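You operate a simulated robot arm through the tools that you are given. There is no shell and no other tool.

Carry out the task below with a simulated robot arm. There is one attempt and no reset: what you move stays moved.

TASK
Prime the table dispenser's dry lemon pump, then buy one lemon spray.
Fine: tap the STAFF card and push till the screen says PRIMED; pay with the TWO card; one tap each; no other button.

The check looks at the end state, three seconds after you hand in, the way a careful person would. Anything else that was tipped, shoved, dropped, spilled or broken makes it a failure.

THE ROBOT
A 6-joint arm with a two-finger gripper, fixed in place. Base frame: the origin is at the foot of the arm, x ahead of it, y to its left, z up. Lengths are in mm, angles in degrees, forces in N, time in s.
Its first joint turns from -166.0 to 166.0 degrees. Payload 2.45 kg.
The TCP is the grasp point between the finger pads, 20 mm short of the fingertips. In the tool frame z runs along the fingers and y along their closing line. The gripper opens to 140 mm. The gripper's body begins 168 mm behind the TCP.
Orientation is told as [roll, pitch, yaw] about the base's x, y, z axes, in that order, counted from this pose: with the fingers straight down and closing along the base's y, the tool's x points along the base's -x, its y along +y and its z along -z.

THE INTERFACE
- The arm moves only by the tool send_rows. Its argument "moves" is one flat list of numbers, 7 for each row, row after row: the shift along the tool's x, y, z in units of 500 mm (1.0 is 500 mm), then the turn, a rotation vector about the tool's x, y, z in units of 45 degrees (1.0 is 45 degrees), then the opening, from 0 (shut) to 1 (fully open). In form: [dx, dy, dz, rx, ry, rz, gripper, dx, dy, dz, rx, ry, rz, gripper, ...]. A call has 1 to 20 rows; each row is the pose to reach, as a shift and turn from the pose commanded when the call began, along the tool's axes at that moment. A call with a number of a shift or a turn outside -1 to 1 is refused whole. A row lasts 0.2 s, in which the tool goes at most 50 mm and 8.6 degrees; a call with a longer step from one row to the next is refused whole, and so is a gripper value outside its range. Where a pose cannot be reached the arm comes as near as it can. A force on the tool above 40 N (or 10 N above the force at the start of the call, whichever is more), or a blocked arm, ends the call early, and 0.2 s more pass. The fingers move at their own pace (about 45 mm/s each) and stop on an object; they squeeze with about 37 N. The grip force told is the motor's: it shows also when the fingers shut on nothing. Time passes only in rows, and 0.2 s behind the last, so rows that repeat a pose let the fingers close. The reply holds the time, the measured pose of the TCP, the force on the tool along the base axes, the opening and the grip force, in the units named above and with some noise, with the torque about the TCP (base axes, N m) and any sound that the robot's microphone picked up.
- Cameras (640 x 400 px; columns grow to the right, rows downward): "scene" is fixed at [219.9, 501.4, 1238.5]; the picture's right is [-0.22, -0.97, 0.00], its down [-0.25, 0.06, -0.97] and it looks along [0.94, -0.22, -0.25] (base axes); focal length 214 px, centre (320, 200). "wrist" rides on the gripper at [78, 11, -209] in the tool frame; the picture's right is [-0.14, 0.99, 0.00], its down [-0.92, -0.13, -0.37] and it looks along [-0.36, -0.05, 0.93] (tool axes); focal length 280 px, centre (320, 200). There is no depth. A picture from a camera that has moved, and an enlarged one, comes with that camera's place and axes in the base frame and with its lens.
- grab_frame(camera): a new picture of that camera. It takes no simulated time.
- inspect(camera, box): a new picture of the part [left, top, right, bottom] of that camera's present view, enlarged. It takes no simulated time.
- job_done(): hands the job in; it is judged then, once.

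Nothing tells you positions but the pictures and the camera data. Unless the task says otherwise, let go and move clear before handing in.

The tools are called after "Call:" as name(argument=value, ...) on one line, values as JSON. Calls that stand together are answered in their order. send_rows: Moves the arm, as the interface text tells. Its arguments: {"type":"object","properties":{"moves":{"type":"array","items":{"type":"number"}}},"required":["moves"]} The other tools are called the same way: grab_frame (camera) takes a picture; inspect (camera, box) takes an enlarged picture of a part of a camera's view; job_done () hands the job in.

At the start:

```text
time_s: 0.0
tool_pos: [493.2, 414.3, 1084.2]
tool_rot: [0.0, 0.0, 0.0]
ft_force: [0.2, 0.2, -0.3]
torque: [-0.01, 0.02, 0.02]
gripper_width: 140.0
finger_force: 0.1
```

scene: 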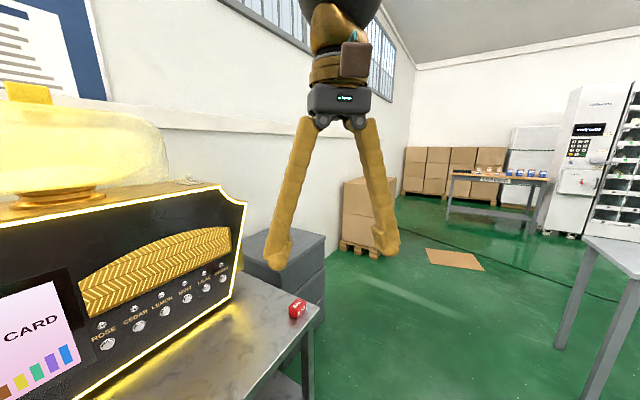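
wrist: 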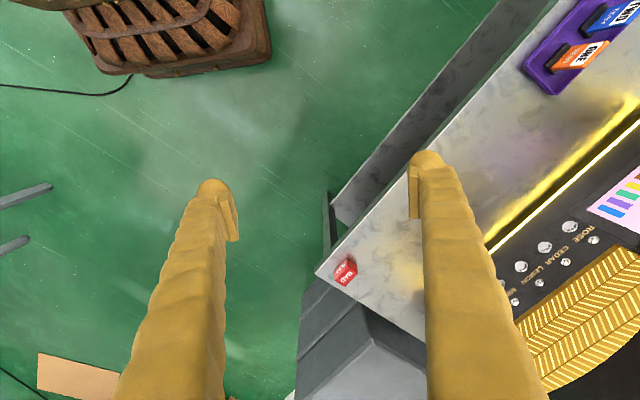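

I see a table with a dispenser (buttons ROSE, CEDAR, LEMON, MINT, ...), a card reader screen on the left, and a purple tray with cards near the left end of the table, plus a red block. First I look closer.

Call:
inspect(camera="scene", box=[0, 180, 340, 400])

Call:
inspect(camera="wrist", box=[480, 0, 640, 100])

Call:
inspect(camera="wrist", box=[440, 150, 640, 400])

Call:
inspect(camera="scene", box=[0, 240, 130, 400])

```text
1.82 times, centred on (170, 290) of scene
camera zoom: at [219.9, 501.4, 1238.5], right [-0.22, -0.97, 0.0], down [-0.25, 0.06, -0.97], along [0.94, -0.22, -0.25], focal length 390 px, centre (593, 36)
```

zoom: 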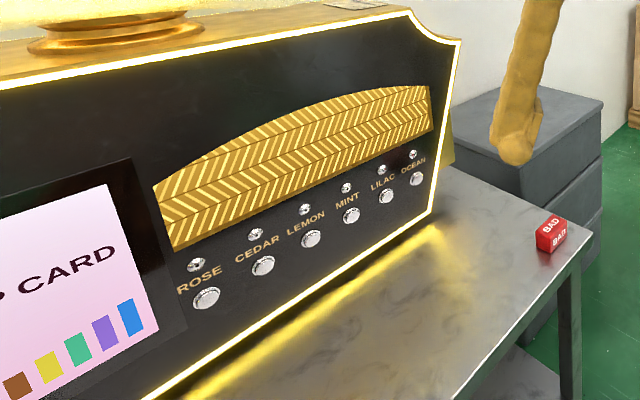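

```text
4.00 times, centred on (560, 50) of wrist
camera zoom: at [416.4, 426.0, 1293.4], right [0.14, 0.99, 0.0], down [0.92, -0.13, 0.37], along [0.36, -0.05, -0.93], focal length 1122 px, centre (-640, 800)
```

zoom: 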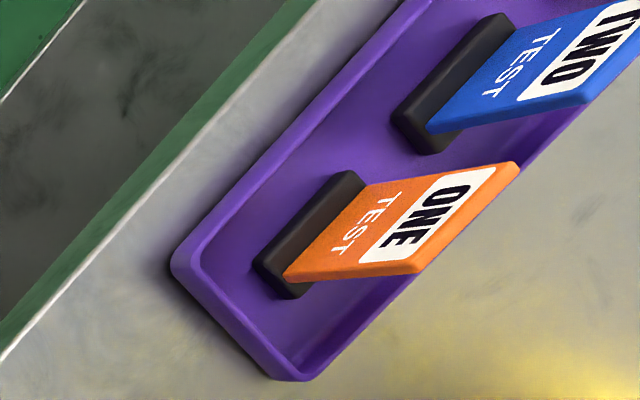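

```text
1.60 times, centred on (540, 275) of wrist
camera zoom: at [416.4, 426.0, 1293.4], right [0.14, 0.99, 0.0], down [0.92, -0.13, 0.37], along [0.36, -0.05, -0.93], focal length 449 px, centre (-32, 80)
```

zoom: 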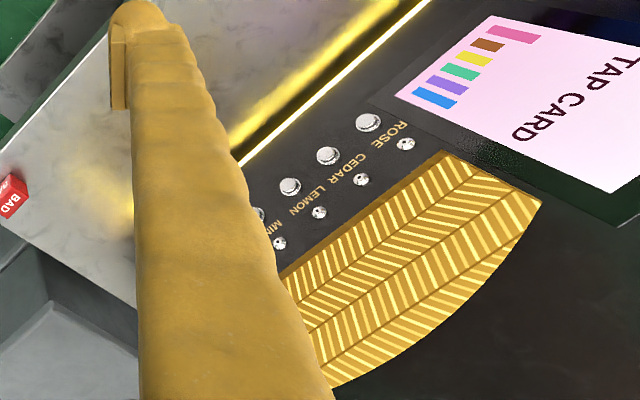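

```text
2.50 times, centred on (65, 320) of scene
camera zoom: at [219.9, 501.4, 1238.5], right [-0.22, -0.97, 0.0], down [-0.25, 0.06, -0.97], along [0.94, -0.22, -0.25], focal length 536 px, centre (958, -100)
```

zoom: 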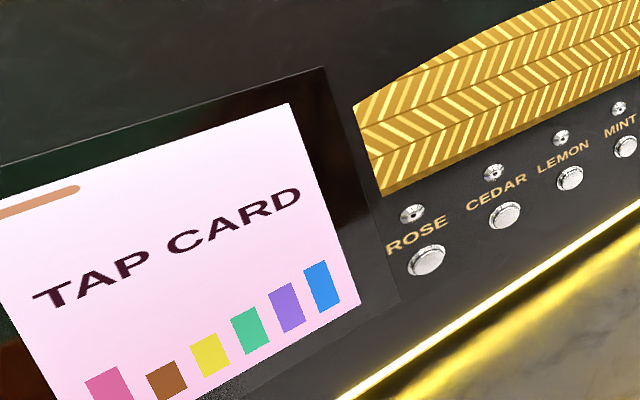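

The table edge runs about 45° to the base axes, with its front facing the robot, top at z≈640. The lemon button is near [864, 842, 738] and the card tray near [380–430, 930–990]. I'll swing the tool over the tray, yawed 45°, to look at it from above.

Call:
send_rows(moves=[0.04825, 0.0465, 0.021, 0, 0, -0.125, 1, 0.0965, 0.093, 0.042, 0, 0, -0.25, 1, 0.14475, 0.1395, 0.063, 0, 0, -0.375, 1, 0.193, 0.186, 0.084, 0, 0, -0.5, 1, 0.24125, 0.2325, 0.105, 0, 0, -0.625, 1, 0.2895, 0.279, 0.126, 0, 0, -0.75, 1, 0.33775, 0.3255, 0.147, 0, 0, -0.875, 1, 0.386, 0.372, 0.168, 0, 0, -1, 1, 0.386, 0.372, 0.168, 0, 0, -1, 1])

Call:
grab_frame(camera="wrist")

Call:
grab_frame(camera="scene")

```text
time_s: 2.0
tool_pos: [305.5, 598.1, 998.3]
tool_rot: [0.0, 0.1, 44.5]
ft_force: [-0.5, 0.1, -0.8]
torque: [-0.02, 0.01, 0.04]
gripper_width: 140.0
finger_force: 0.1
```

```text
taken
camera wrist: at [244.7, 551.9, 1207.7], right [-0.6, 0.8, 0.0], down [0.75, 0.56, 0.37], along [0.29, 0.22, -0.93], focal length 280 px, centre (320, 200)
```

wrist: 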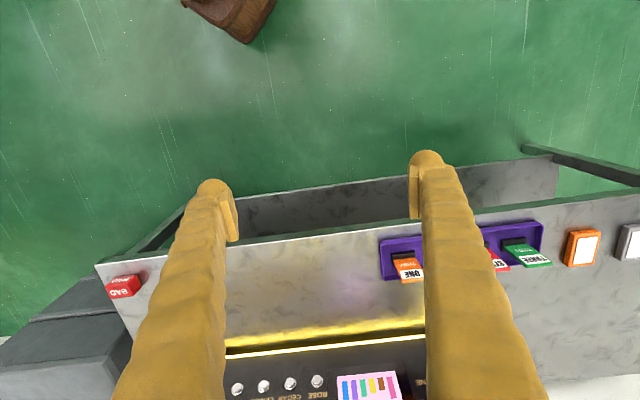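

```text
taken
```

scene: 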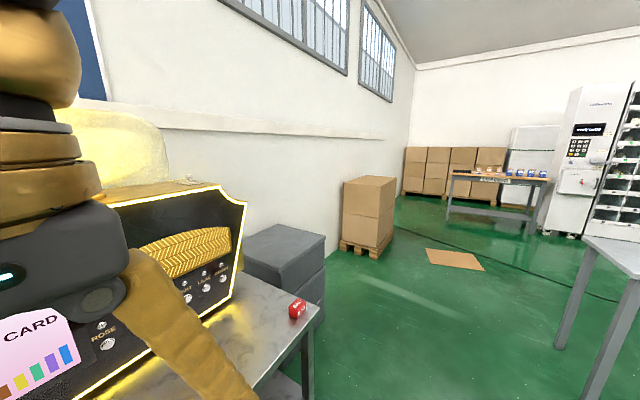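

I see the tray with orange, (hidden blue), red and green cards, and two pads to its right. I'll zoom in.

Call:
inspect(camera="wrist", box=[360, 200, 560, 325])

Call:
inspect(camera="wrist", box=[480, 190, 640, 290])

Call:
inspect(camera="wrist", box=[220, 300, 440, 400])

```text
3.20 times, centred on (460, 262) of wrist
camera zoom: at [244.7, 551.9, 1207.7], right [-0.6, 0.8, 0.0], down [0.75, 0.56, 0.37], along [0.29, 0.22, -0.93], focal length 897 px, centre (-128, 0)
```

zoom: 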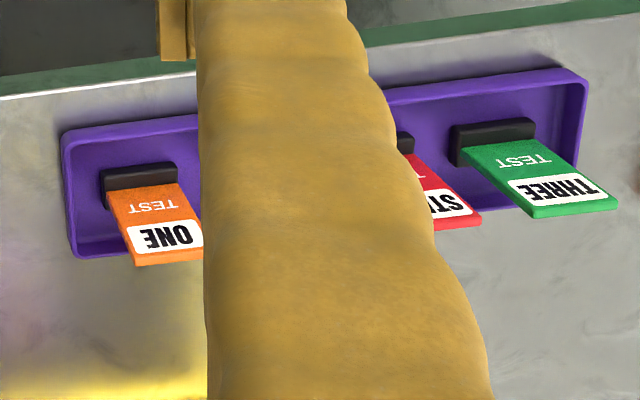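

```text
4.00 times, centred on (560, 240) of wrist
camera zoom: at [244.7, 551.9, 1207.7], right [-0.6, 0.8, 0.0], down [0.75, 0.56, 0.37], along [0.29, 0.22, -0.93], focal length 1122 px, centre (-640, 40)
```

zoom: 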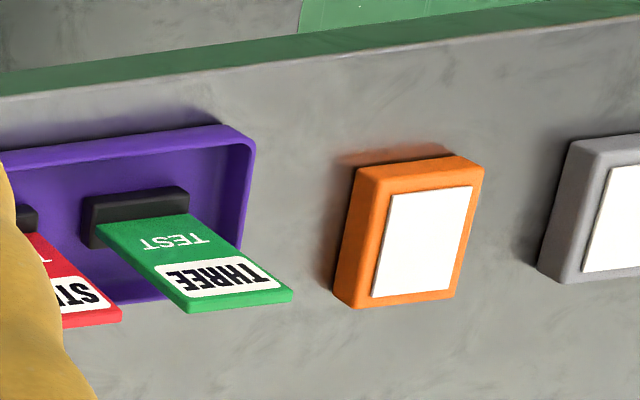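

```text
2.91 times, centred on (330, 350) of wrist
camera zoom: at [244.7, 551.9, 1207.7], right [-0.6, 0.8, 0.0], down [0.75, 0.56, 0.37], along [0.29, 0.22, -0.93], focal length 816 px, centre (291, -236)
```

zoom: 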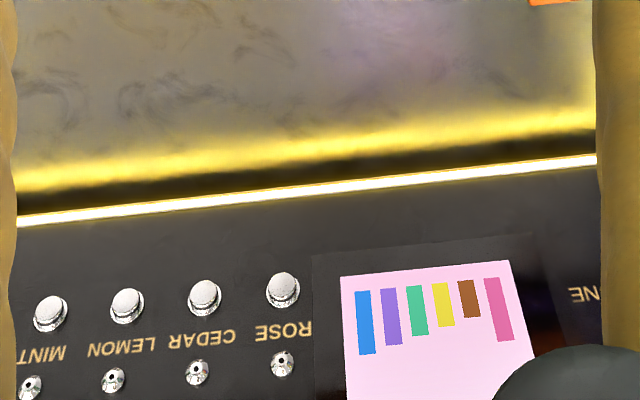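

Next I tilt the tool up 45° to view the whole dispenser front from a distance.

Call:
send_rows(moves=[-0.035, 0, 0, 0, -0.125, 0, 1, -0.07, 0, 0, 0, -0.25, 0, 1, -0.105, 0, 0, 0, -0.375, 0, 1, -0.14, 0, 0, 0, -0.5, 0, 1, -0.175, 0, 0, 0, -0.625, 0, 1, -0.21, 0, 0, 0, -0.75, 0, 1, -0.245, 0, 0, 0, -0.875, 0, 1, -0.278, 0, 0, 0, -1, 0, 1, -0.278, 0, 0, 0, -1, 0, 1])

Call:
grab_frame(camera="wrist")

Call:
grab_frame(camera="scene")

```text
time_s: 4.2
tool_pos: [432.9, 680.3, 979.8]
tool_rot: [-0.7, -43.6, 42.7]
ft_force: [-0.6, 0.7, -0.3]
torque: [-0.01, 0.01, -0.01]
gripper_width: 140.3
finger_force: 0.1
stopped in row 9: the arm was blocked; the commanded pose is now the measured one
```

```text
taken
camera wrist: at [276.8, 554.2, 1077.0], right [-0.59, 0.8, 0.09], down [0.39, 0.19, 0.9], along [0.71, 0.57, -0.42], focal length 280 px, centre (320, 200)
```

wrist: 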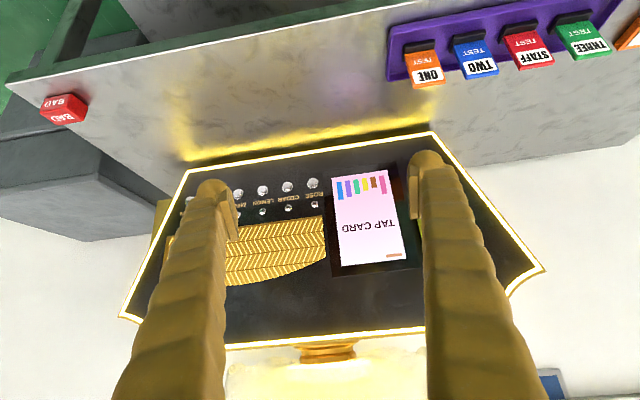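

```text
taken
```

scene: 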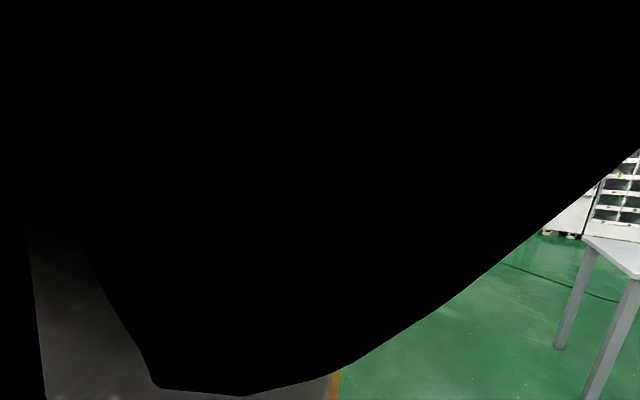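

The arm stopped slightly short, but the view is good: the tray has ONE, TWO, STAFF, THREE cards, and the dispenser is in view. I zoom in on details.

Call:
inspect(camera="wrist", box=[380, 0, 640, 160])

Call:
inspect(camera="wrist", box=[220, 140, 440, 280])

Call:
inspect(camera="wrist", box=[380, 120, 560, 300])

```text
2.46 times, centred on (510, 80) of wrist
camera zoom: at [276.8, 554.2, 1077.0], right [-0.59, 0.8, 0.09], down [0.39, 0.19, 0.9], along [0.71, 0.57, -0.42], focal length 690 px, centre (-148, 495)
```

zoom: 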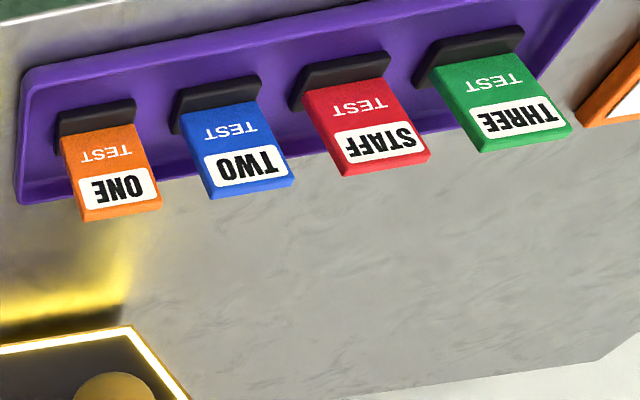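

```text
2.86 times, centred on (330, 210) of wrist
camera zoom: at [276.8, 554.2, 1077.0], right [-0.59, 0.8, 0.09], down [0.39, 0.19, 0.9], along [0.71, 0.57, -0.42], focal length 801 px, centre (291, 171)
```

zoom: 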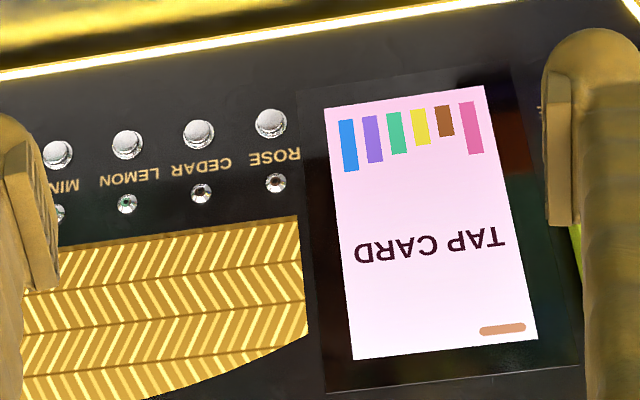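

```text
2.22 times, centred on (470, 210) of wrist
camera zoom: at [276.8, 554.2, 1077.0], right [-0.59, 0.8, 0.09], down [0.39, 0.19, 0.9], along [0.71, 0.57, -0.42], focal length 623 px, centre (-13, 178)
```

zoom: 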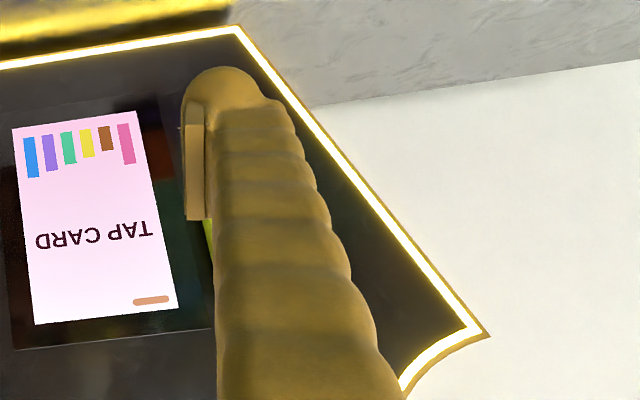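

A card reader may be hidden behind the left finger. I'll shift sideways about 200 mm along the table to uncover it.

Call:
send_rows(moves=[0, 0.06, 0, 0, 0, 0, 1, 0, 0.13, 0, 0, 0, 0, 1, 0, 0.2, 0, 0, 0, 0, 1, 0, 0.27, 0, 0, 0, 0, 1, 0, 0.34, 0, 0, 0, 0, 1, 0, 0.4, 0, 0, 0, 0, 1])

Call:
grab_frame(camera="wrist")

Call:
grab_frame(camera="scene")

```text
time_s: 5.8
tool_pos: [308.5, 827.3, 953.6]
tool_rot: [-2.1, -42.5, 43.0]
ft_force: [0.1, 0.4, 0.5]
torque: [-0.01, 0.03, 0.06]
gripper_width: 139.8
finger_force: 0.0
stopped in row 6: the arm was blocked; the commanded pose is now the measured one
```

```text
taken
camera wrist: at [151.9, 705.6, 1054.7], right [-0.58, 0.81, 0.07], down [0.39, 0.21, 0.9], along [0.71, 0.55, -0.44], focal length 280 px, centre (320, 200)
```

wrist: 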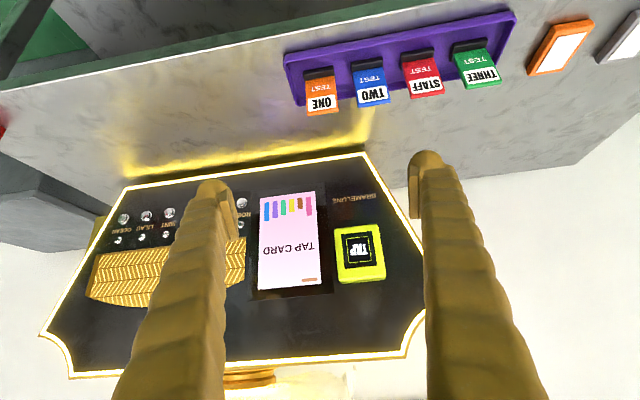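

```text
taken
```

scene: 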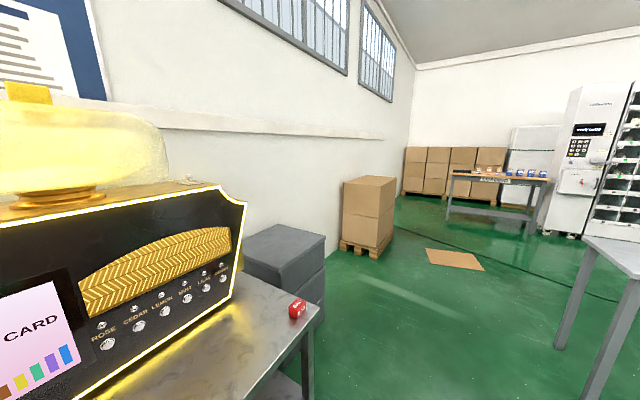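

The yellow-green TAP pad sits left of the screen. I'll zoom in to measure the cards, tray, pad, and buttons.

Call:
inspect(camera="wrist", box=[270, 0, 530, 130])

Call:
inspect(camera="wrist", box=[220, 150, 430, 300])

Call:
inspect(camera="wrist", box=[500, 0, 640, 100])

Call:
inspect(camera="wrist", box=[30, 150, 250, 320])

```text
2.46 times, centred on (400, 65) of wrist
camera zoom: at [151.9, 705.6, 1054.7], right [-0.58, 0.81, 0.07], down [0.39, 0.21, 0.9], along [0.71, 0.55, -0.44], focal length 690 px, centre (123, 532)
```

zoom: 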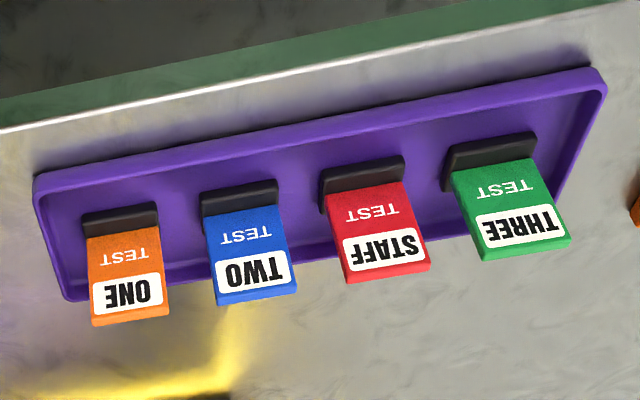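

```text
2.67 times, centred on (325, 225) of wrist
camera zoom: at [151.9, 705.6, 1054.7], right [-0.58, 0.81, 0.07], down [0.39, 0.21, 0.9], along [0.71, 0.55, -0.44], focal length 748 px, centre (307, 133)
```

zoom: 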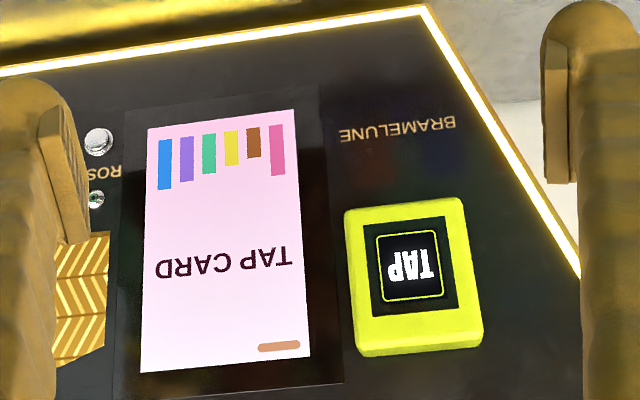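

```text
4.00 times, centred on (570, 50) of wrist
camera zoom: at [151.9, 705.6, 1054.7], right [-0.58, 0.81, 0.07], down [0.39, 0.21, 0.9], along [0.71, 0.55, -0.44], focal length 1122 px, centre (-680, 800)
```

zoom: 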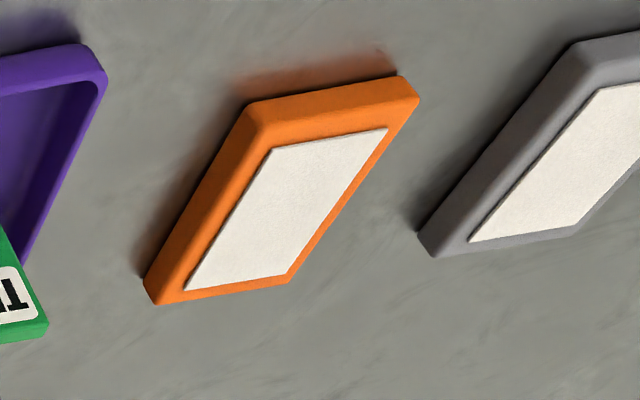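

```text
2.35 times, centred on (140, 235) of wrist
camera zoom: at [151.9, 705.6, 1054.7], right [-0.58, 0.81, 0.07], down [0.39, 0.21, 0.9], along [0.71, 0.55, -0.44], focal length 660 px, centre (744, 118)
```

zoom: 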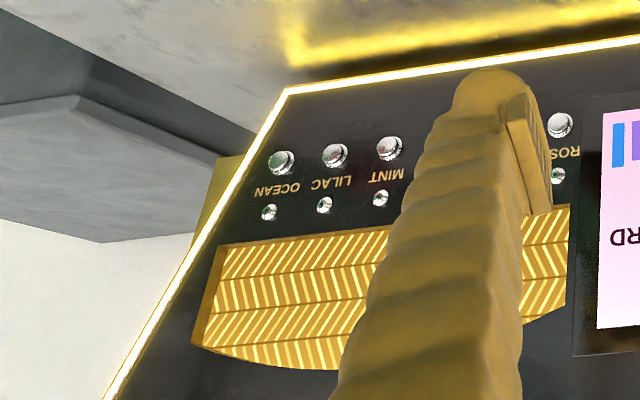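

Card TWO stands near [368, 1000], top z≈716, with STAFF about 85 mm farther along; the TAP pad centre is near [575, 1131, 892], radius ≈1270. I'll check whether a horizontal tool pose is reachable in free space in front of the screen.

Call:
send_rows(moves=[-0.0234, 0.007, 0.055, 0, -0.125, 0, 1, -0.047, 0.0145, 0.111, 0, -0.25, 0, 1, -0.07, 0.0217, 0.166, 0, -0.375, 0, 1, -0.0935, 0.029, 0.2215, 0, -0.5, 0, 1, -0.117, 0.036, 0.277, 0, -0.625, 0, 1, -0.14, 0.0435, 0.332, 0, -0.75, 0, 1, -0.1636, 0.05, 0.3876, 0, -0.875, 0, 1, -0.187, 0.058, 0.443, 0, -1, 0, 1, -0.187, 0.058, 0.443, 0, -1, 0, 1])

Call:
grab_frame(camera="wrist")

Call:
grab_frame(camera="scene")

```text
time_s: 7.8
tool_pos: [451.4, 993.0, 855.9]
tool_rot: [-29.7, -87.2, 71.4]
ft_force: [-0.4, -0.3, 0.2]
torque: [0.03, 0.03, -0.02]
gripper_width: 139.8
finger_force: 0.1
```

```text
taken
camera wrist: at [288.5, 859.3, 786.3], right [-0.66, 0.74, 0.11], down [-0.18, -0.3, 0.94], along [0.73, 0.6, 0.33], focal length 280 px, centre (320, 200)
```

wrist: 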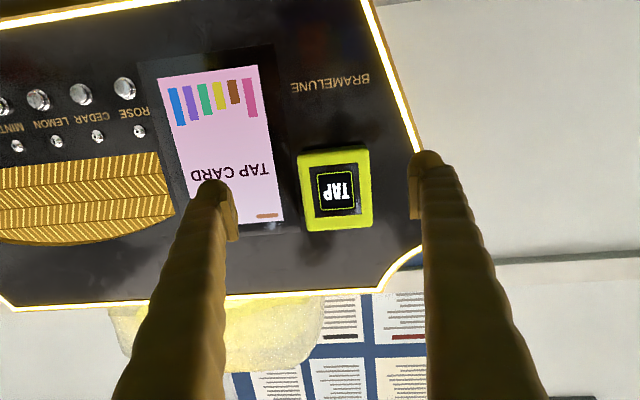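

```text
taken
```

scene: 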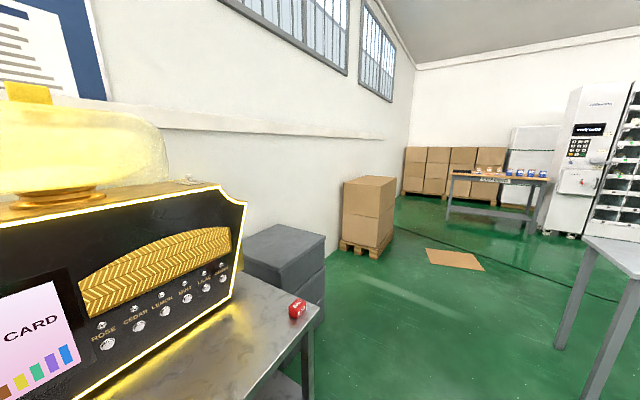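

The horizontal pose is reachable with no block, and the TAP pad is clearly in view. I zoom in to measure the pad and the panel's orientation.

Call:
inspect(camera="wrist", box=[140, 50, 400, 250])

Call:
inspect(camera="wrist", box=[0, 40, 180, 180])

```text
2.00 times, centred on (270, 150) of wrist
camera zoom: at [288.5, 859.3, 786.3], right [-0.66, 0.74, 0.11], down [-0.18, -0.3, 0.94], along [0.73, 0.6, 0.33], focal length 561 px, centre (420, 300)
```

zoom: 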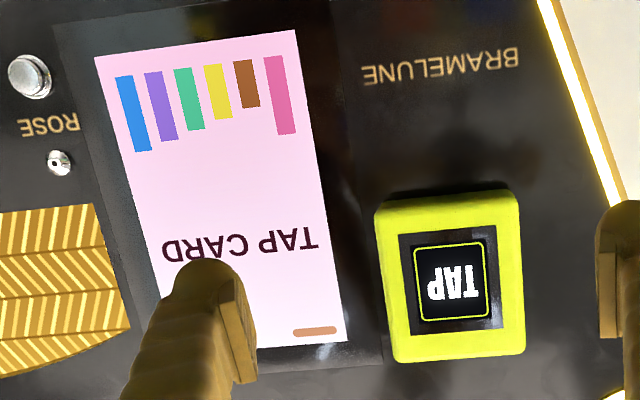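

```text
2.86 times, centred on (90, 110) of wrist
camera zoom: at [288.5, 859.3, 786.3], right [-0.66, 0.74, 0.11], down [-0.18, -0.3, 0.94], along [0.73, 0.6, 0.33], focal length 801 px, centre (977, 457)
```

zoom: 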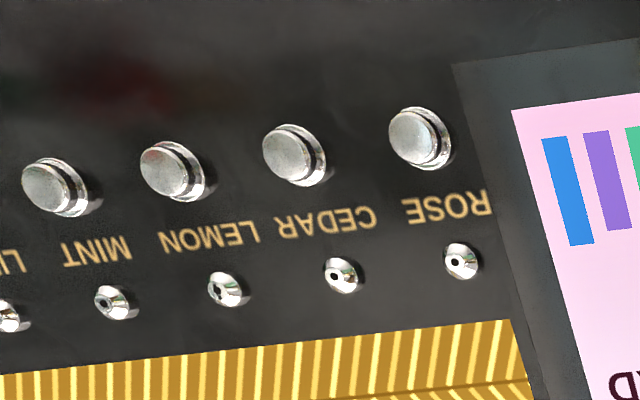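

Measured: TAP pad face centre ≈ [554, 1106, 901], LEMON button ≈ [860, 839, 737], STAFF card top ≈ [306, 1060, 717]. Now I back off to a pre-grasp pose in front of the STAFF card, level and squared to the panel, with the opening narrowed to about 77 mm.

Call:
send_rows(moves=[0.03, 0.03, -0.06, -0.01, -0.007, 0.004, 0.9, 0.07, 0.07, -0.12, -0.02, -0.015, 0.008, 0.8, 0.12, 0.11, -0.18, -0.03, -0.022, 0.012, 0.7, 0.175, 0.16, -0.23, -0.04, -0.03, 0.017, 0.6, 0.23, 0.21, -0.27, -0.05, -0.037, 0.021, 0.55, 0.285, 0.25, -0.3, -0.06, -0.045, 0.025, 0.55, 0.3386, 0.2894, -0.3154, -0.0742, -0.054, 0.031, 0.55, 0.3386, 0.2894, -0.3154, -0.0742, -0.054, 0.031, 0.55, 0.3386, 0.2894, -0.3154, -0.0742, -0.054, 0.031, 0.55])

Call:
grab_frame(camera="wrist")

Call:
inspect(camera="wrist", box=[180, 40, 480, 240])

```text
time_s: 9.8
tool_pos: [231.9, 998.4, 694.7]
tool_rot: [-74.9, -89.2, 119.6]
ft_force: [-0.8, -0.1, 0.7]
torque: [0.0, 0.01, -0.02]
gripper_width: 77.1
finger_force: 0.1
out of reach, approached as far as the arm can: row 6, 7, 8, 9
```

```text
taken
camera wrist: at [78.6, 858.5, 616.9], right [-0.7, 0.71, 0.12], down [-0.18, -0.34, 0.92], along [0.69, 0.62, 0.36], focal length 280 px, centre (320, 200)
```

wrist: 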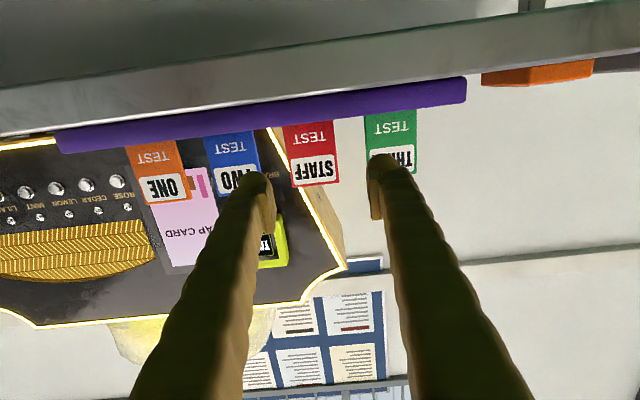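

```text
2.00 times, centred on (330, 140) of wrist
camera zoom: at [78.6, 858.5, 616.9], right [-0.7, 0.71, 0.12], down [-0.18, -0.34, 0.92], along [0.69, 0.62, 0.36], focal length 561 px, centre (300, 320)
```

zoom: 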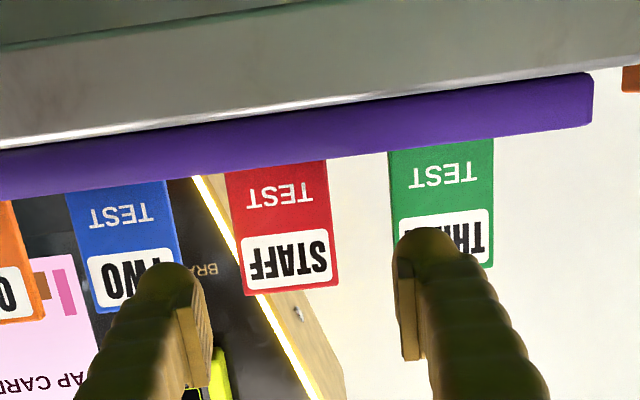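

I'm squared up in front of the STAFF card (card centre u≈534 along the table, front face at n≈966 inward, top z≈718), though that pose was slightly beyond the arm's comfortable range. I'll creep forward part way and re-check the pose before closing in.

Call:
send_rows(moves=[-0.008, 0.004, 0.03, 0, 0, 0, 0.525, -0.016, 0.008, 0.06, 0, 0, 0, 0.525, -0.016, 0.008, 0.09, 0, 0, 0, 0.525, -0.016, 0.008, 0.09, 0, 0, 0, 0.525, -0.016, 0.008, 0.09, 0, 0, 0, 0.525])

Call:
grab_frame(camera="wrist")

Call:
inspect(camera="wrist", box=[180, 20, 480, 220])

```text
time_s: 11.0
tool_pos: [262.8, 1032.9, 703.0]
tool_rot: [59.2, -90.0, -14.1]
ft_force: [-0.4, -0.2, -0.5]
torque: [0.01, 0.04, 0.0]
gripper_width: 73.5
finger_force: 0.0
```

```text
taken
camera wrist: at [108.5, 893.1, 625.0], right [-0.7, 0.7, 0.14], down [-0.17, -0.35, 0.92], along [0.69, 0.62, 0.36], focal length 280 px, centre (320, 200)
```

wrist: 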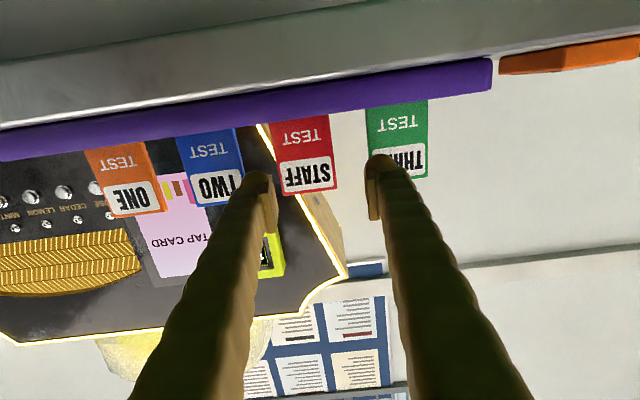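

```text
2.00 times, centred on (330, 120) of wrist
camera zoom: at [108.5, 893.1, 625.0], right [-0.7, 0.7, 0.14], down [-0.17, -0.35, 0.92], along [0.69, 0.62, 0.36], focal length 561 px, centre (300, 360)
```

zoom: 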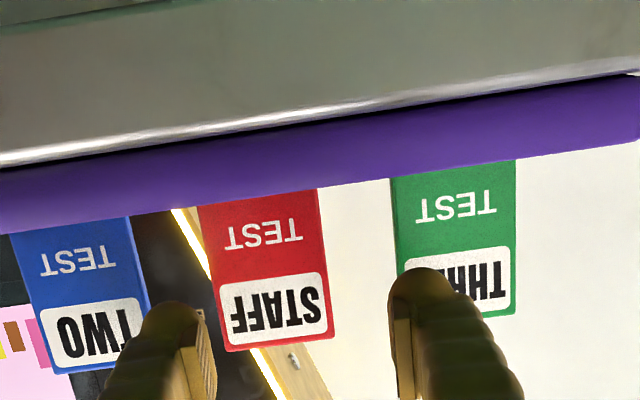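

The card is 12 mm to the −u side of the tool axis, and I'm about 11 mm too high. I correct laterally and downward before advancing.

Call:
send_rows(moves=[0.011, -0.012, 0, 0, 0, 0, 0.525, 0.022, -0.024, 0, 0, 0, 0, 0.525, 0.022, -0.024, 0, 0, 0, 0, 0.525, 0.022, -0.024, 0, 0, 0, 0, 0.525])

Call:
inspect(camera="wrist", box=[180, 20, 480, 220])

```text
time_s: 12.0
tool_pos: [270.6, 1025.2, 692.9]
tool_rot: [68.3, -89.9, -23.3]
ft_force: [0.2, 0.6, -0.6]
torque: [-0.01, 0.02, -0.03]
gripper_width: 73.3
finger_force: 0.0
```

```text
2.00 times, centred on (330, 120) of wrist
camera zoom: at [116.7, 884.5, 614.2], right [-0.7, 0.7, 0.14], down [-0.17, -0.35, 0.92], along [0.69, 0.62, 0.36], focal length 561 px, centre (300, 360)
```

zoom: 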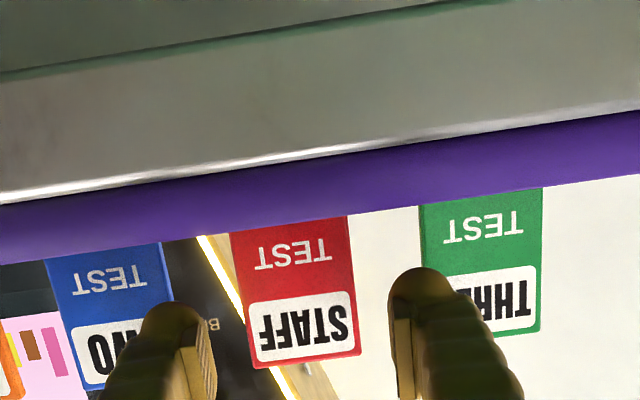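

Now centred on the STAFF card. I advance 46 mm so the fingertips straddle its edges, then look.

Call:
send_rows(moves=[0, 0, 0.03, 0, 0, 0, 0.525, 0, 0, 0.06, 0, 0, 0, 0.525, 0, 0, 0.092, 0, 0, 0, 0.525, 0, 0, 0.092, 0, 0, 0, 0.525, 0, 0, 0.092, 0, 0, 0, 0.525])

Call:
grab_frame(camera="wrist")

Call:
inspect(camera="wrist", box=[200, 60, 440, 220])

Call:
grab_frame(camera="scene")

```text
time_s: 13.2
tool_pos: [304.1, 1056.8, 692.6]
tool_rot: [54.3, -90.0, -9.1]
ft_force: [-0.3, 0.7, -0.1]
torque: [0.04, -0.03, 0.0]
gripper_width: 73.7
finger_force: 0.2
```

```text
taken
camera wrist: at [149.6, 916.8, 614.4], right [-0.7, 0.7, 0.14], down [-0.17, -0.35, 0.92], along [0.69, 0.62, 0.36], focal length 280 px, centre (320, 200)
```

wrist: 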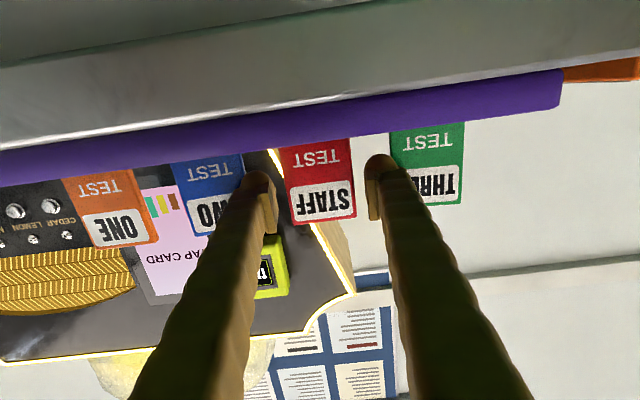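

```text
2.50 times, centred on (320, 140) of wrist
camera zoom: at [149.6, 916.8, 614.4], right [-0.7, 0.7, 0.14], down [-0.17, -0.35, 0.92], along [0.69, 0.62, 0.36], focal length 701 px, centre (320, 350)
```

zoom: 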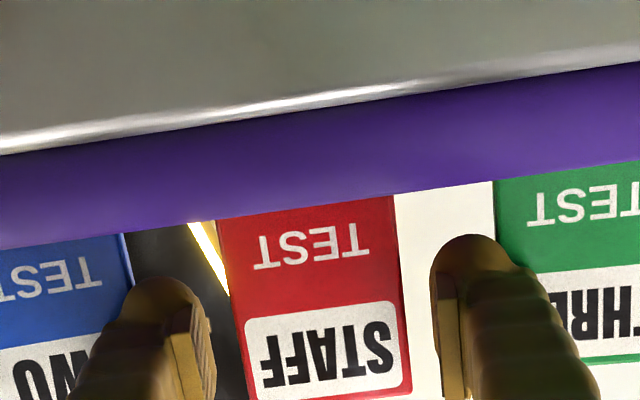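

```text
taken
```

scene: 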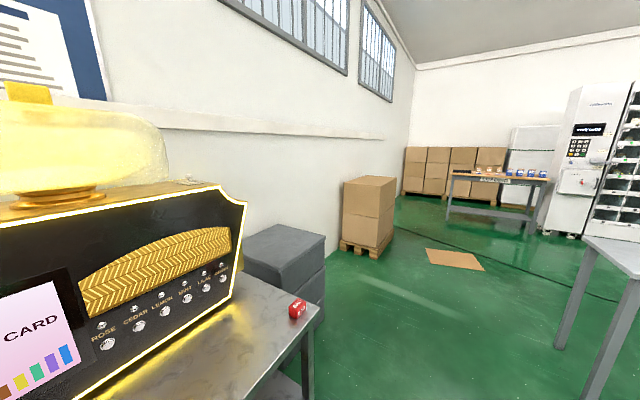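

Fingers straddle the card with similar gaps on both sides. I back off 6 mm so the fingertips protrude only a little past the card, then close on it.

Call:
send_rows(moves=[0, -0.002, -0.012, 0, 0, 0, 0.525, 0, -0.002, -0.012, 0, 0, 0, 0.525, 0, -0.002, -0.012, 0, 0, 0, 0.45, 0, -0.002, -0.012, 0, 0, 0, 0.38, 0, -0.002, -0.012, 0, 0, 0, 0.32, 0, -0.002, -0.012, 0, 0, 0, 0.32, 0, -0.002, -0.012, 0, 0, 0, 0.32])

Call:
inspect(camera="wrist", box=[200, 60, 440, 220])

```text
time_s: 14.8
tool_pos: [300.2, 1053.0, 693.0]
tool_rot: [66.0, -90.0, -21.1]
ft_force: [0.7, -0.3, 1.1]
torque: [0.0, -0.04, -0.03]
gripper_width: 52.2
finger_force: 37.0
```

```text
2.50 times, centred on (320, 140) of wrist
camera zoom: at [145.9, 911.7, 614.5], right [-0.7, 0.7, 0.14], down [-0.17, -0.35, 0.92], along [0.69, 0.62, 0.36], focal length 701 px, centre (320, 350)
```

zoom: 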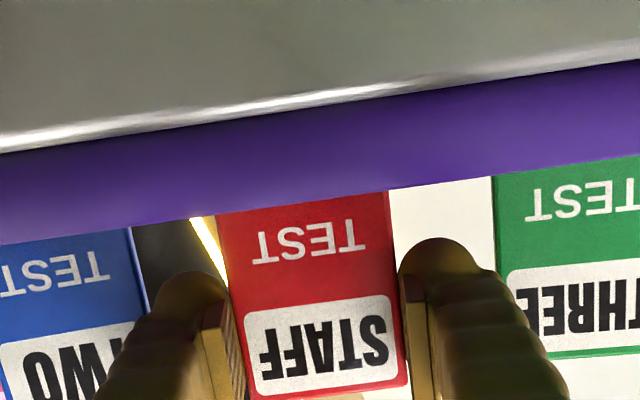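

Gripped: width 52.2 mm at 37 N. Now lift slowly straight up, watching the force.

Call:
send_rows(moves=[-0.01, 0, 0, 0, 0, 0, 0.32, -0.02, 0, 0, 0, 0, 0, 0.32, -0.03, 0, 0, 0, 0, 0, 0.32, -0.04, 0, 0, 0, 0, 0, 0.32, -0.06, 0, 0, 0, 0, 0, 0.32])

Call:
grab_frame(camera="wrist")

```text
time_s: 16.0
tool_pos: [299.5, 1051.0, 721.8]
tool_rot: [73.8, -89.9, -28.7]
ft_force: [-1.0, 0.4, -0.9]
torque: [-0.02, 0.0, 0.01]
gripper_width: 52.5
finger_force: 37.0
```

```text
taken
camera wrist: at [145.6, 912.2, 644.3], right [-0.7, 0.7, 0.14], down [-0.17, -0.35, 0.92], along [0.69, 0.62, 0.36], focal length 280 px, centre (320, 200)
```

wrist: 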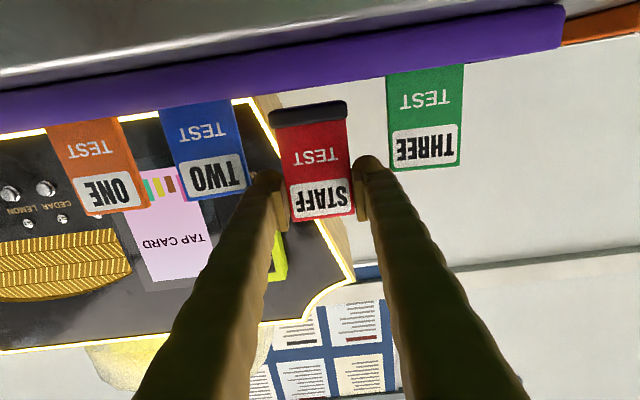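

The card comes with its attached black foot, so it stands freely. Let me look closer, then continue lifting.

Call:
inspect(camera="wrist", box=[230, 70, 400, 230])

Call:
send_rows(moves=[-0.04, 0, 0, 0, 0, 0, 0.32, -0.09, 0, 0, 0, 0, 0, 0.32, -0.15, 0, -0.01, 0, 0, 0, 0.32, -0.21, 0, -0.02, 0, 0, 0, 0.32, -0.27, 0, -0.02, 0, 0, 0, 0.32, -0.33, 0, -0.02, 0, 0, 0, 0.32, -0.38, 0, -0.02, 0, 0, 0, 0.32])

Call:
grab_frame(camera="wrist")

```text
2.50 times, centred on (315, 150) of wrist
camera zoom: at [145.6, 912.2, 644.3], right [-0.7, 0.7, 0.14], down [-0.17, -0.35, 0.92], along [0.69, 0.62, 0.36], focal length 701 px, centre (332, 325)
```

zoom: 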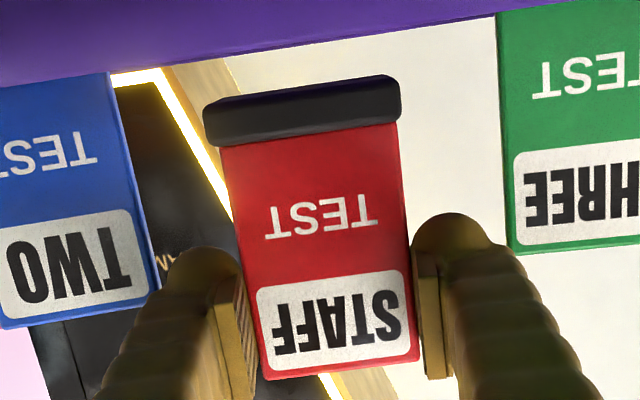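

```text
time_s: 17.6
tool_pos: [293.5, 1045.1, 910.9]
tool_rot: [68.3, -89.9, -23.2]
ft_force: [0.2, -0.1, -1.0]
torque: [0.0, -0.02, 0.0]
gripper_width: 52.6
finger_force: 36.7
```

```text
taken
camera wrist: at [138.5, 905.5, 834.2], right [-0.7, 0.7, 0.14], down [-0.17, -0.35, 0.92], along [0.69, 0.62, 0.36], focal length 280 px, centre (320, 200)
```

wrist: 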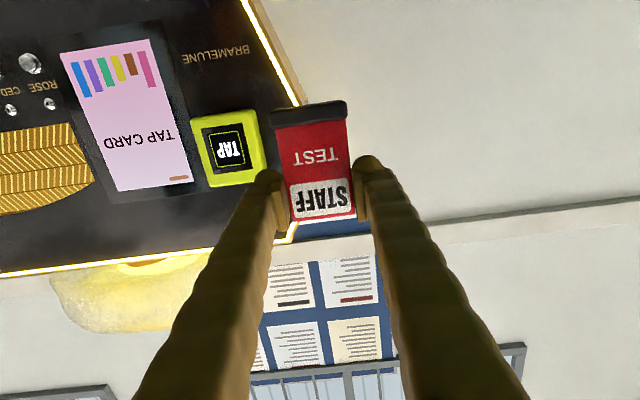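

The card is held cleanly and still upright. Now move across in front of the TAP pad, staying about 110 mm short of it, and re-measure.

Call:
send_rows(moves=[0, -0.05, 0.02, 0, 0, 0, 0.32, -0.002, -0.11, 0.06, 0, 0, 0, 0.32, -0.004, -0.17, 0.1, 0, 0, 0, 0.32, -0.006, -0.23, 0.15, 0, 0, 0, 0.32, -0.008, -0.282, 0.187, 0, 0, 0, 0.32, -0.008, -0.282, 0.187, 0, 0, 0, 0.32])

Call:
grab_frame(camera="wrist")

Call:
inspect(camera="wrist", box=[200, 60, 440, 240])

```text
time_s: 19.0
tool_pos: [459.6, 1012.4, 914.2]
tool_rot: [55.2, -89.8, -10.1]
ft_force: [-1.2, 1.2, -0.9]
torque: [-0.04, -0.03, -0.02]
gripper_width: 52.2
finger_force: 37.0
```

```text
taken
camera wrist: at [305.5, 872.2, 837.0], right [-0.7, 0.7, 0.14], down [-0.17, -0.35, 0.92], along [0.69, 0.62, 0.36], focal length 280 px, centre (320, 200)
```

wrist: 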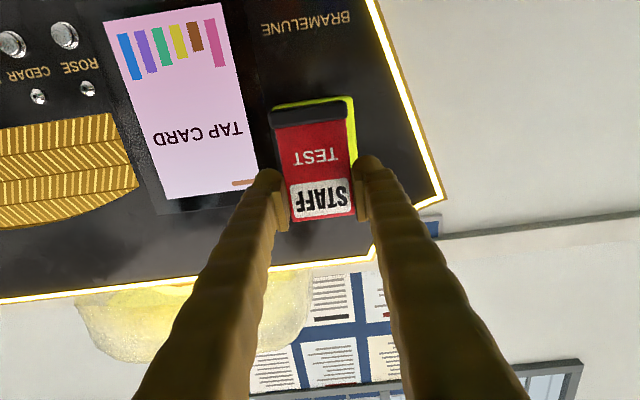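

```text
2.22 times, centred on (320, 150) of wrist
camera zoom: at [305.5, 872.2, 837.0], right [-0.7, 0.7, 0.14], down [-0.17, -0.35, 0.92], along [0.69, 0.62, 0.36], focal length 623 px, centre (320, 311)
```

zoom: 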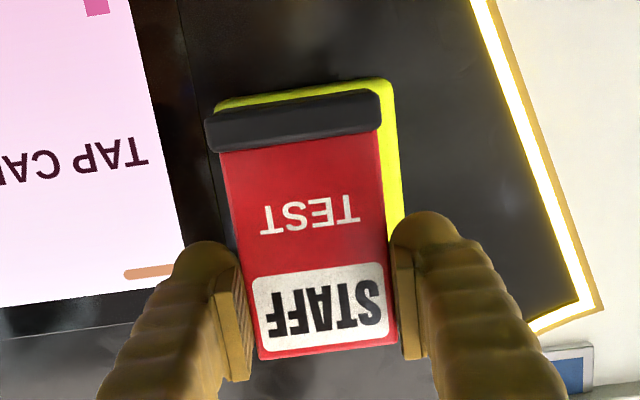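

The card is aligned with the pad centre (u≈391, z≈900). I advance 80 mm, leaving roughly 30 mm before the fingertips reach the pad.

Call:
send_rows(moves=[0, 0, 0.04, 0, 0, 0, 0.32, 0, 0, 0.08, 0, 0, 0, 0.32, 0, 0, 0.12, 0, 0, 0, 0.32, 0, 0, 0.16, 0, 0, 0, 0.32])

Call:
grab_frame(camera="wrist")

Call:
grab_frame(camera="scene")

```text
time_s: 20.0
tool_pos: [515.7, 1069.0, 914.8]
tool_rot: [49.5, -89.9, -4.4]
ft_force: [-0.6, 0.2, 0.1]
torque: [0.02, 0.01, 0.01]
gripper_width: 52.2
finger_force: 36.7
```

```text
taken
camera wrist: at [361.0, 929.3, 837.4], right [-0.7, 0.7, 0.14], down [-0.17, -0.35, 0.92], along [0.69, 0.62, 0.36], focal length 280 px, centre (320, 200)
```

wrist: 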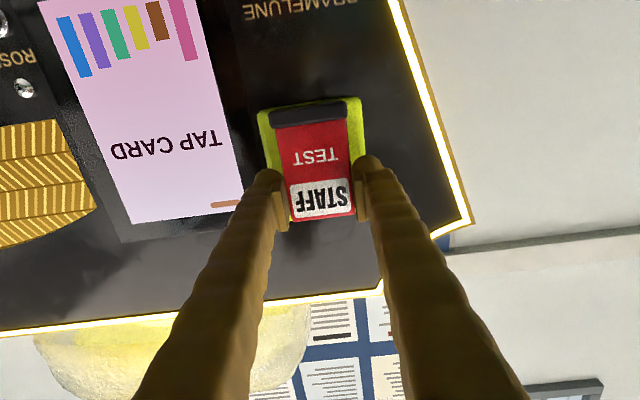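

```text
taken
```

scene: 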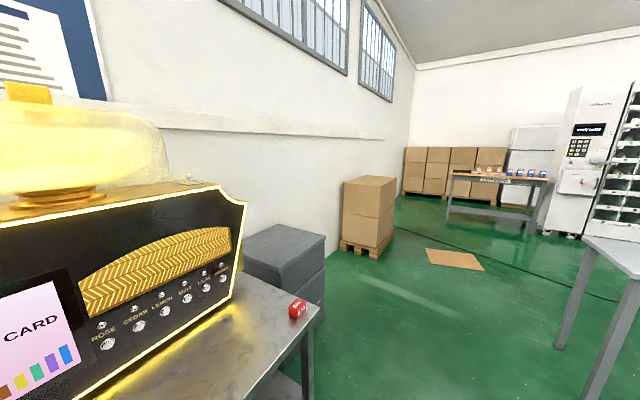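

No tap registered yet. I zoom to refine the remaining gap.

Call:
inspect(camera="wrist", box=[230, 80, 400, 240])

```text
2.50 times, centred on (315, 160) of wrist
camera zoom: at [361.0, 929.3, 837.4], right [-0.7, 0.7, 0.14], down [-0.17, -0.35, 0.92], along [0.69, 0.62, 0.36], focal length 701 px, centre (332, 300)
```

zoom: 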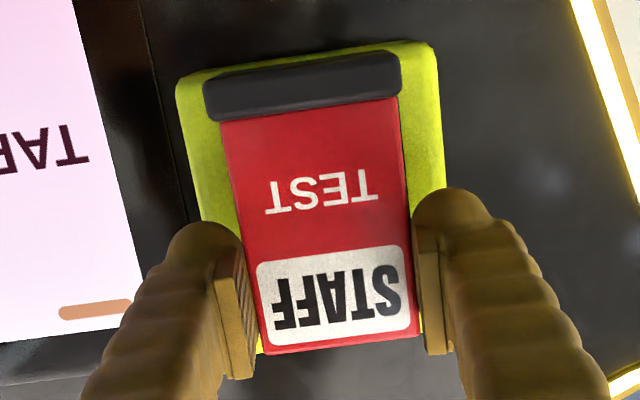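

The pad face is about 25–33 mm beyond the fingertips. I step in 10 mm more, then smaller steps, listening for the reader.

Call:
send_rows(moves=[0, 0, 0.01, 0, 0, 0, 0.32, 0, 0, 0.02, 0, 0, 0, 0.32, 0, 0, 0.02, 0, 0, 0, 0.32])

Call:
inspect(camera="wrist", box=[50, 0, 400, 240])

```text
time_s: 20.8
tool_pos: [523.0, 1075.8, 915.3]
tool_rot: [69.5, -90.0, -24.6]
ft_force: [-0.1, 0.1, 0.1]
torque: [0.0, 0.01, -0.03]
gripper_width: 52.2
finger_force: 37.2
```

```text
1.67 times, centred on (225, 120) of wrist
camera zoom: at [368.1, 936.1, 837.7], right [-0.7, 0.7, 0.14], down [-0.17, -0.35, 0.92], along [0.69, 0.62, 0.36], focal length 467 px, centre (478, 333)
```

zoom: 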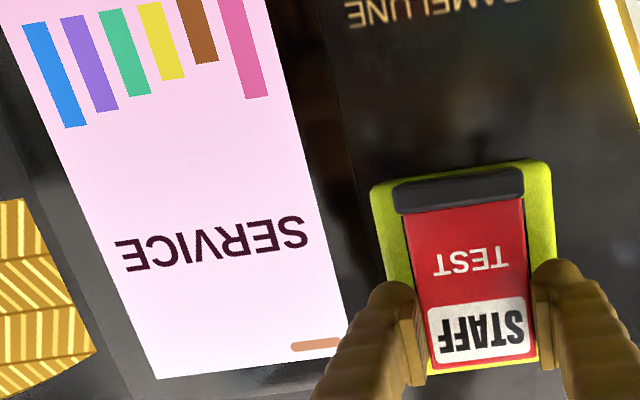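

The screen now shows SERVICE, so the STAFF tap registered. I retreat straight back and carry the card back above its original spot, 30 mm high.

Call:
send_rows(moves=[0, 0, -0.06, 0, 0, 0, 0.32, 0, 0, -0.12, 0, 0, 0, 0.32, 0, 0, -0.18, 0, 0, 0, 0.32, 0.002, 0.07, -0.227, 0, 0, 0, 0.32, 0.004, 0.14, -0.274, 0, 0, 0, 0.32, 0.006, 0.21, -0.32, 0, 0, 0, 0.32, 0.008, 0.282, -0.367, 0, 0, 0, 0.32, 0.08, 0.282, -0.362, 0, 0, 0, 0.32, 0.16, 0.282, -0.355, 0, 0, 0, 0.32, 0.24, 0.282, -0.347, 0, 0, 0, 0.32, 0.32, 0.282, -0.347, 0, 0, 0, 0.32, 0.388, 0.282, -0.347, 0, 0, 0, 0.32, 0.388, 0.282, -0.347, 0, 0, 0, 0.32])

Call:
grab_frame(camera="wrist")

Call:
inspect(camera="wrist", box=[230, 70, 400, 230])

```text
time_s: 23.6
tool_pos: [300.6, 1051.8, 720.3]
tool_rot: [69.4, -89.9, -24.4]
ft_force: [-0.1, 0.5, 0.3]
torque: [0.02, 0.0, -0.01]
gripper_width: 52.2
finger_force: 36.6
```

```text
taken
camera wrist: at [146.5, 912.9, 642.8], right [-0.7, 0.7, 0.14], down [-0.17, -0.35, 0.92], along [0.69, 0.62, 0.36], focal length 280 px, centre (320, 200)
```

wrist: 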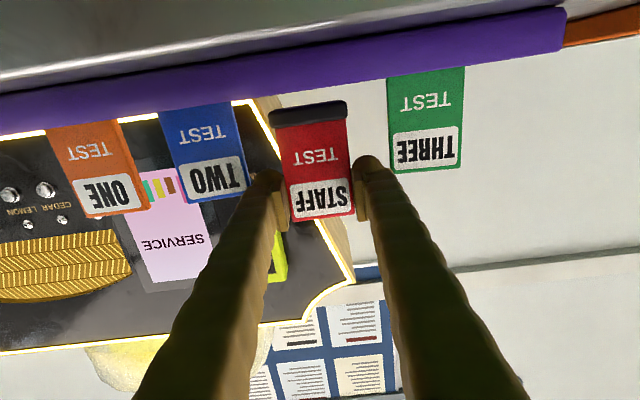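

```text
2.50 times, centred on (315, 150) of wrist
camera zoom: at [146.5, 912.9, 642.8], right [-0.7, 0.7, 0.14], down [-0.17, -0.35, 0.92], along [0.69, 0.62, 0.36], focal length 701 px, centre (332, 325)
```

zoom: 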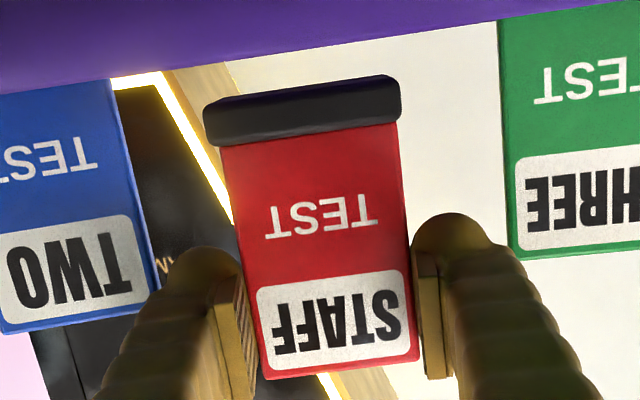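

The picture matches the earlier lifted view. I lower it back down to the original height and check before releasing.

Call:
send_rows(moves=[0.02, 0, 0, 0, 0, 0, 0.32, 0.04, 0, 0, 0, 0, 0, 0.32, 0.05, 0, 0, 0, 0, 0, 0.32, 0.056, 0, 0, 0, 0, 0, 0.32, 0.06, 0, 0, 0, 0, 0, 0.32, 0.06, 0, 0, 0, 0, 0, 0.32])

Call:
inspect(camera="wrist", box=[200, 60, 440, 220])

```text
time_s: 25.0
tool_pos: [300.2, 1052.3, 692.5]
tool_rot: [93.4, -89.9, -48.3]
ft_force: [0.2, -1.0, 6.8]
torque: [-0.02, -0.09, -0.02]
gripper_width: 52.7
finger_force: 37.4
```

```text
2.50 times, centred on (320, 140) of wrist
camera zoom: at [145.8, 912.6, 614.2], right [-0.7, 0.7, 0.14], down [-0.17, -0.35, 0.92], along [0.69, 0.62, 0.37], focal length 701 px, centre (320, 350)
```

zoom: 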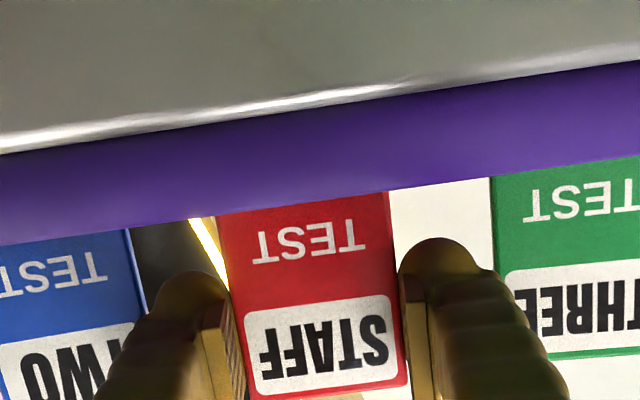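

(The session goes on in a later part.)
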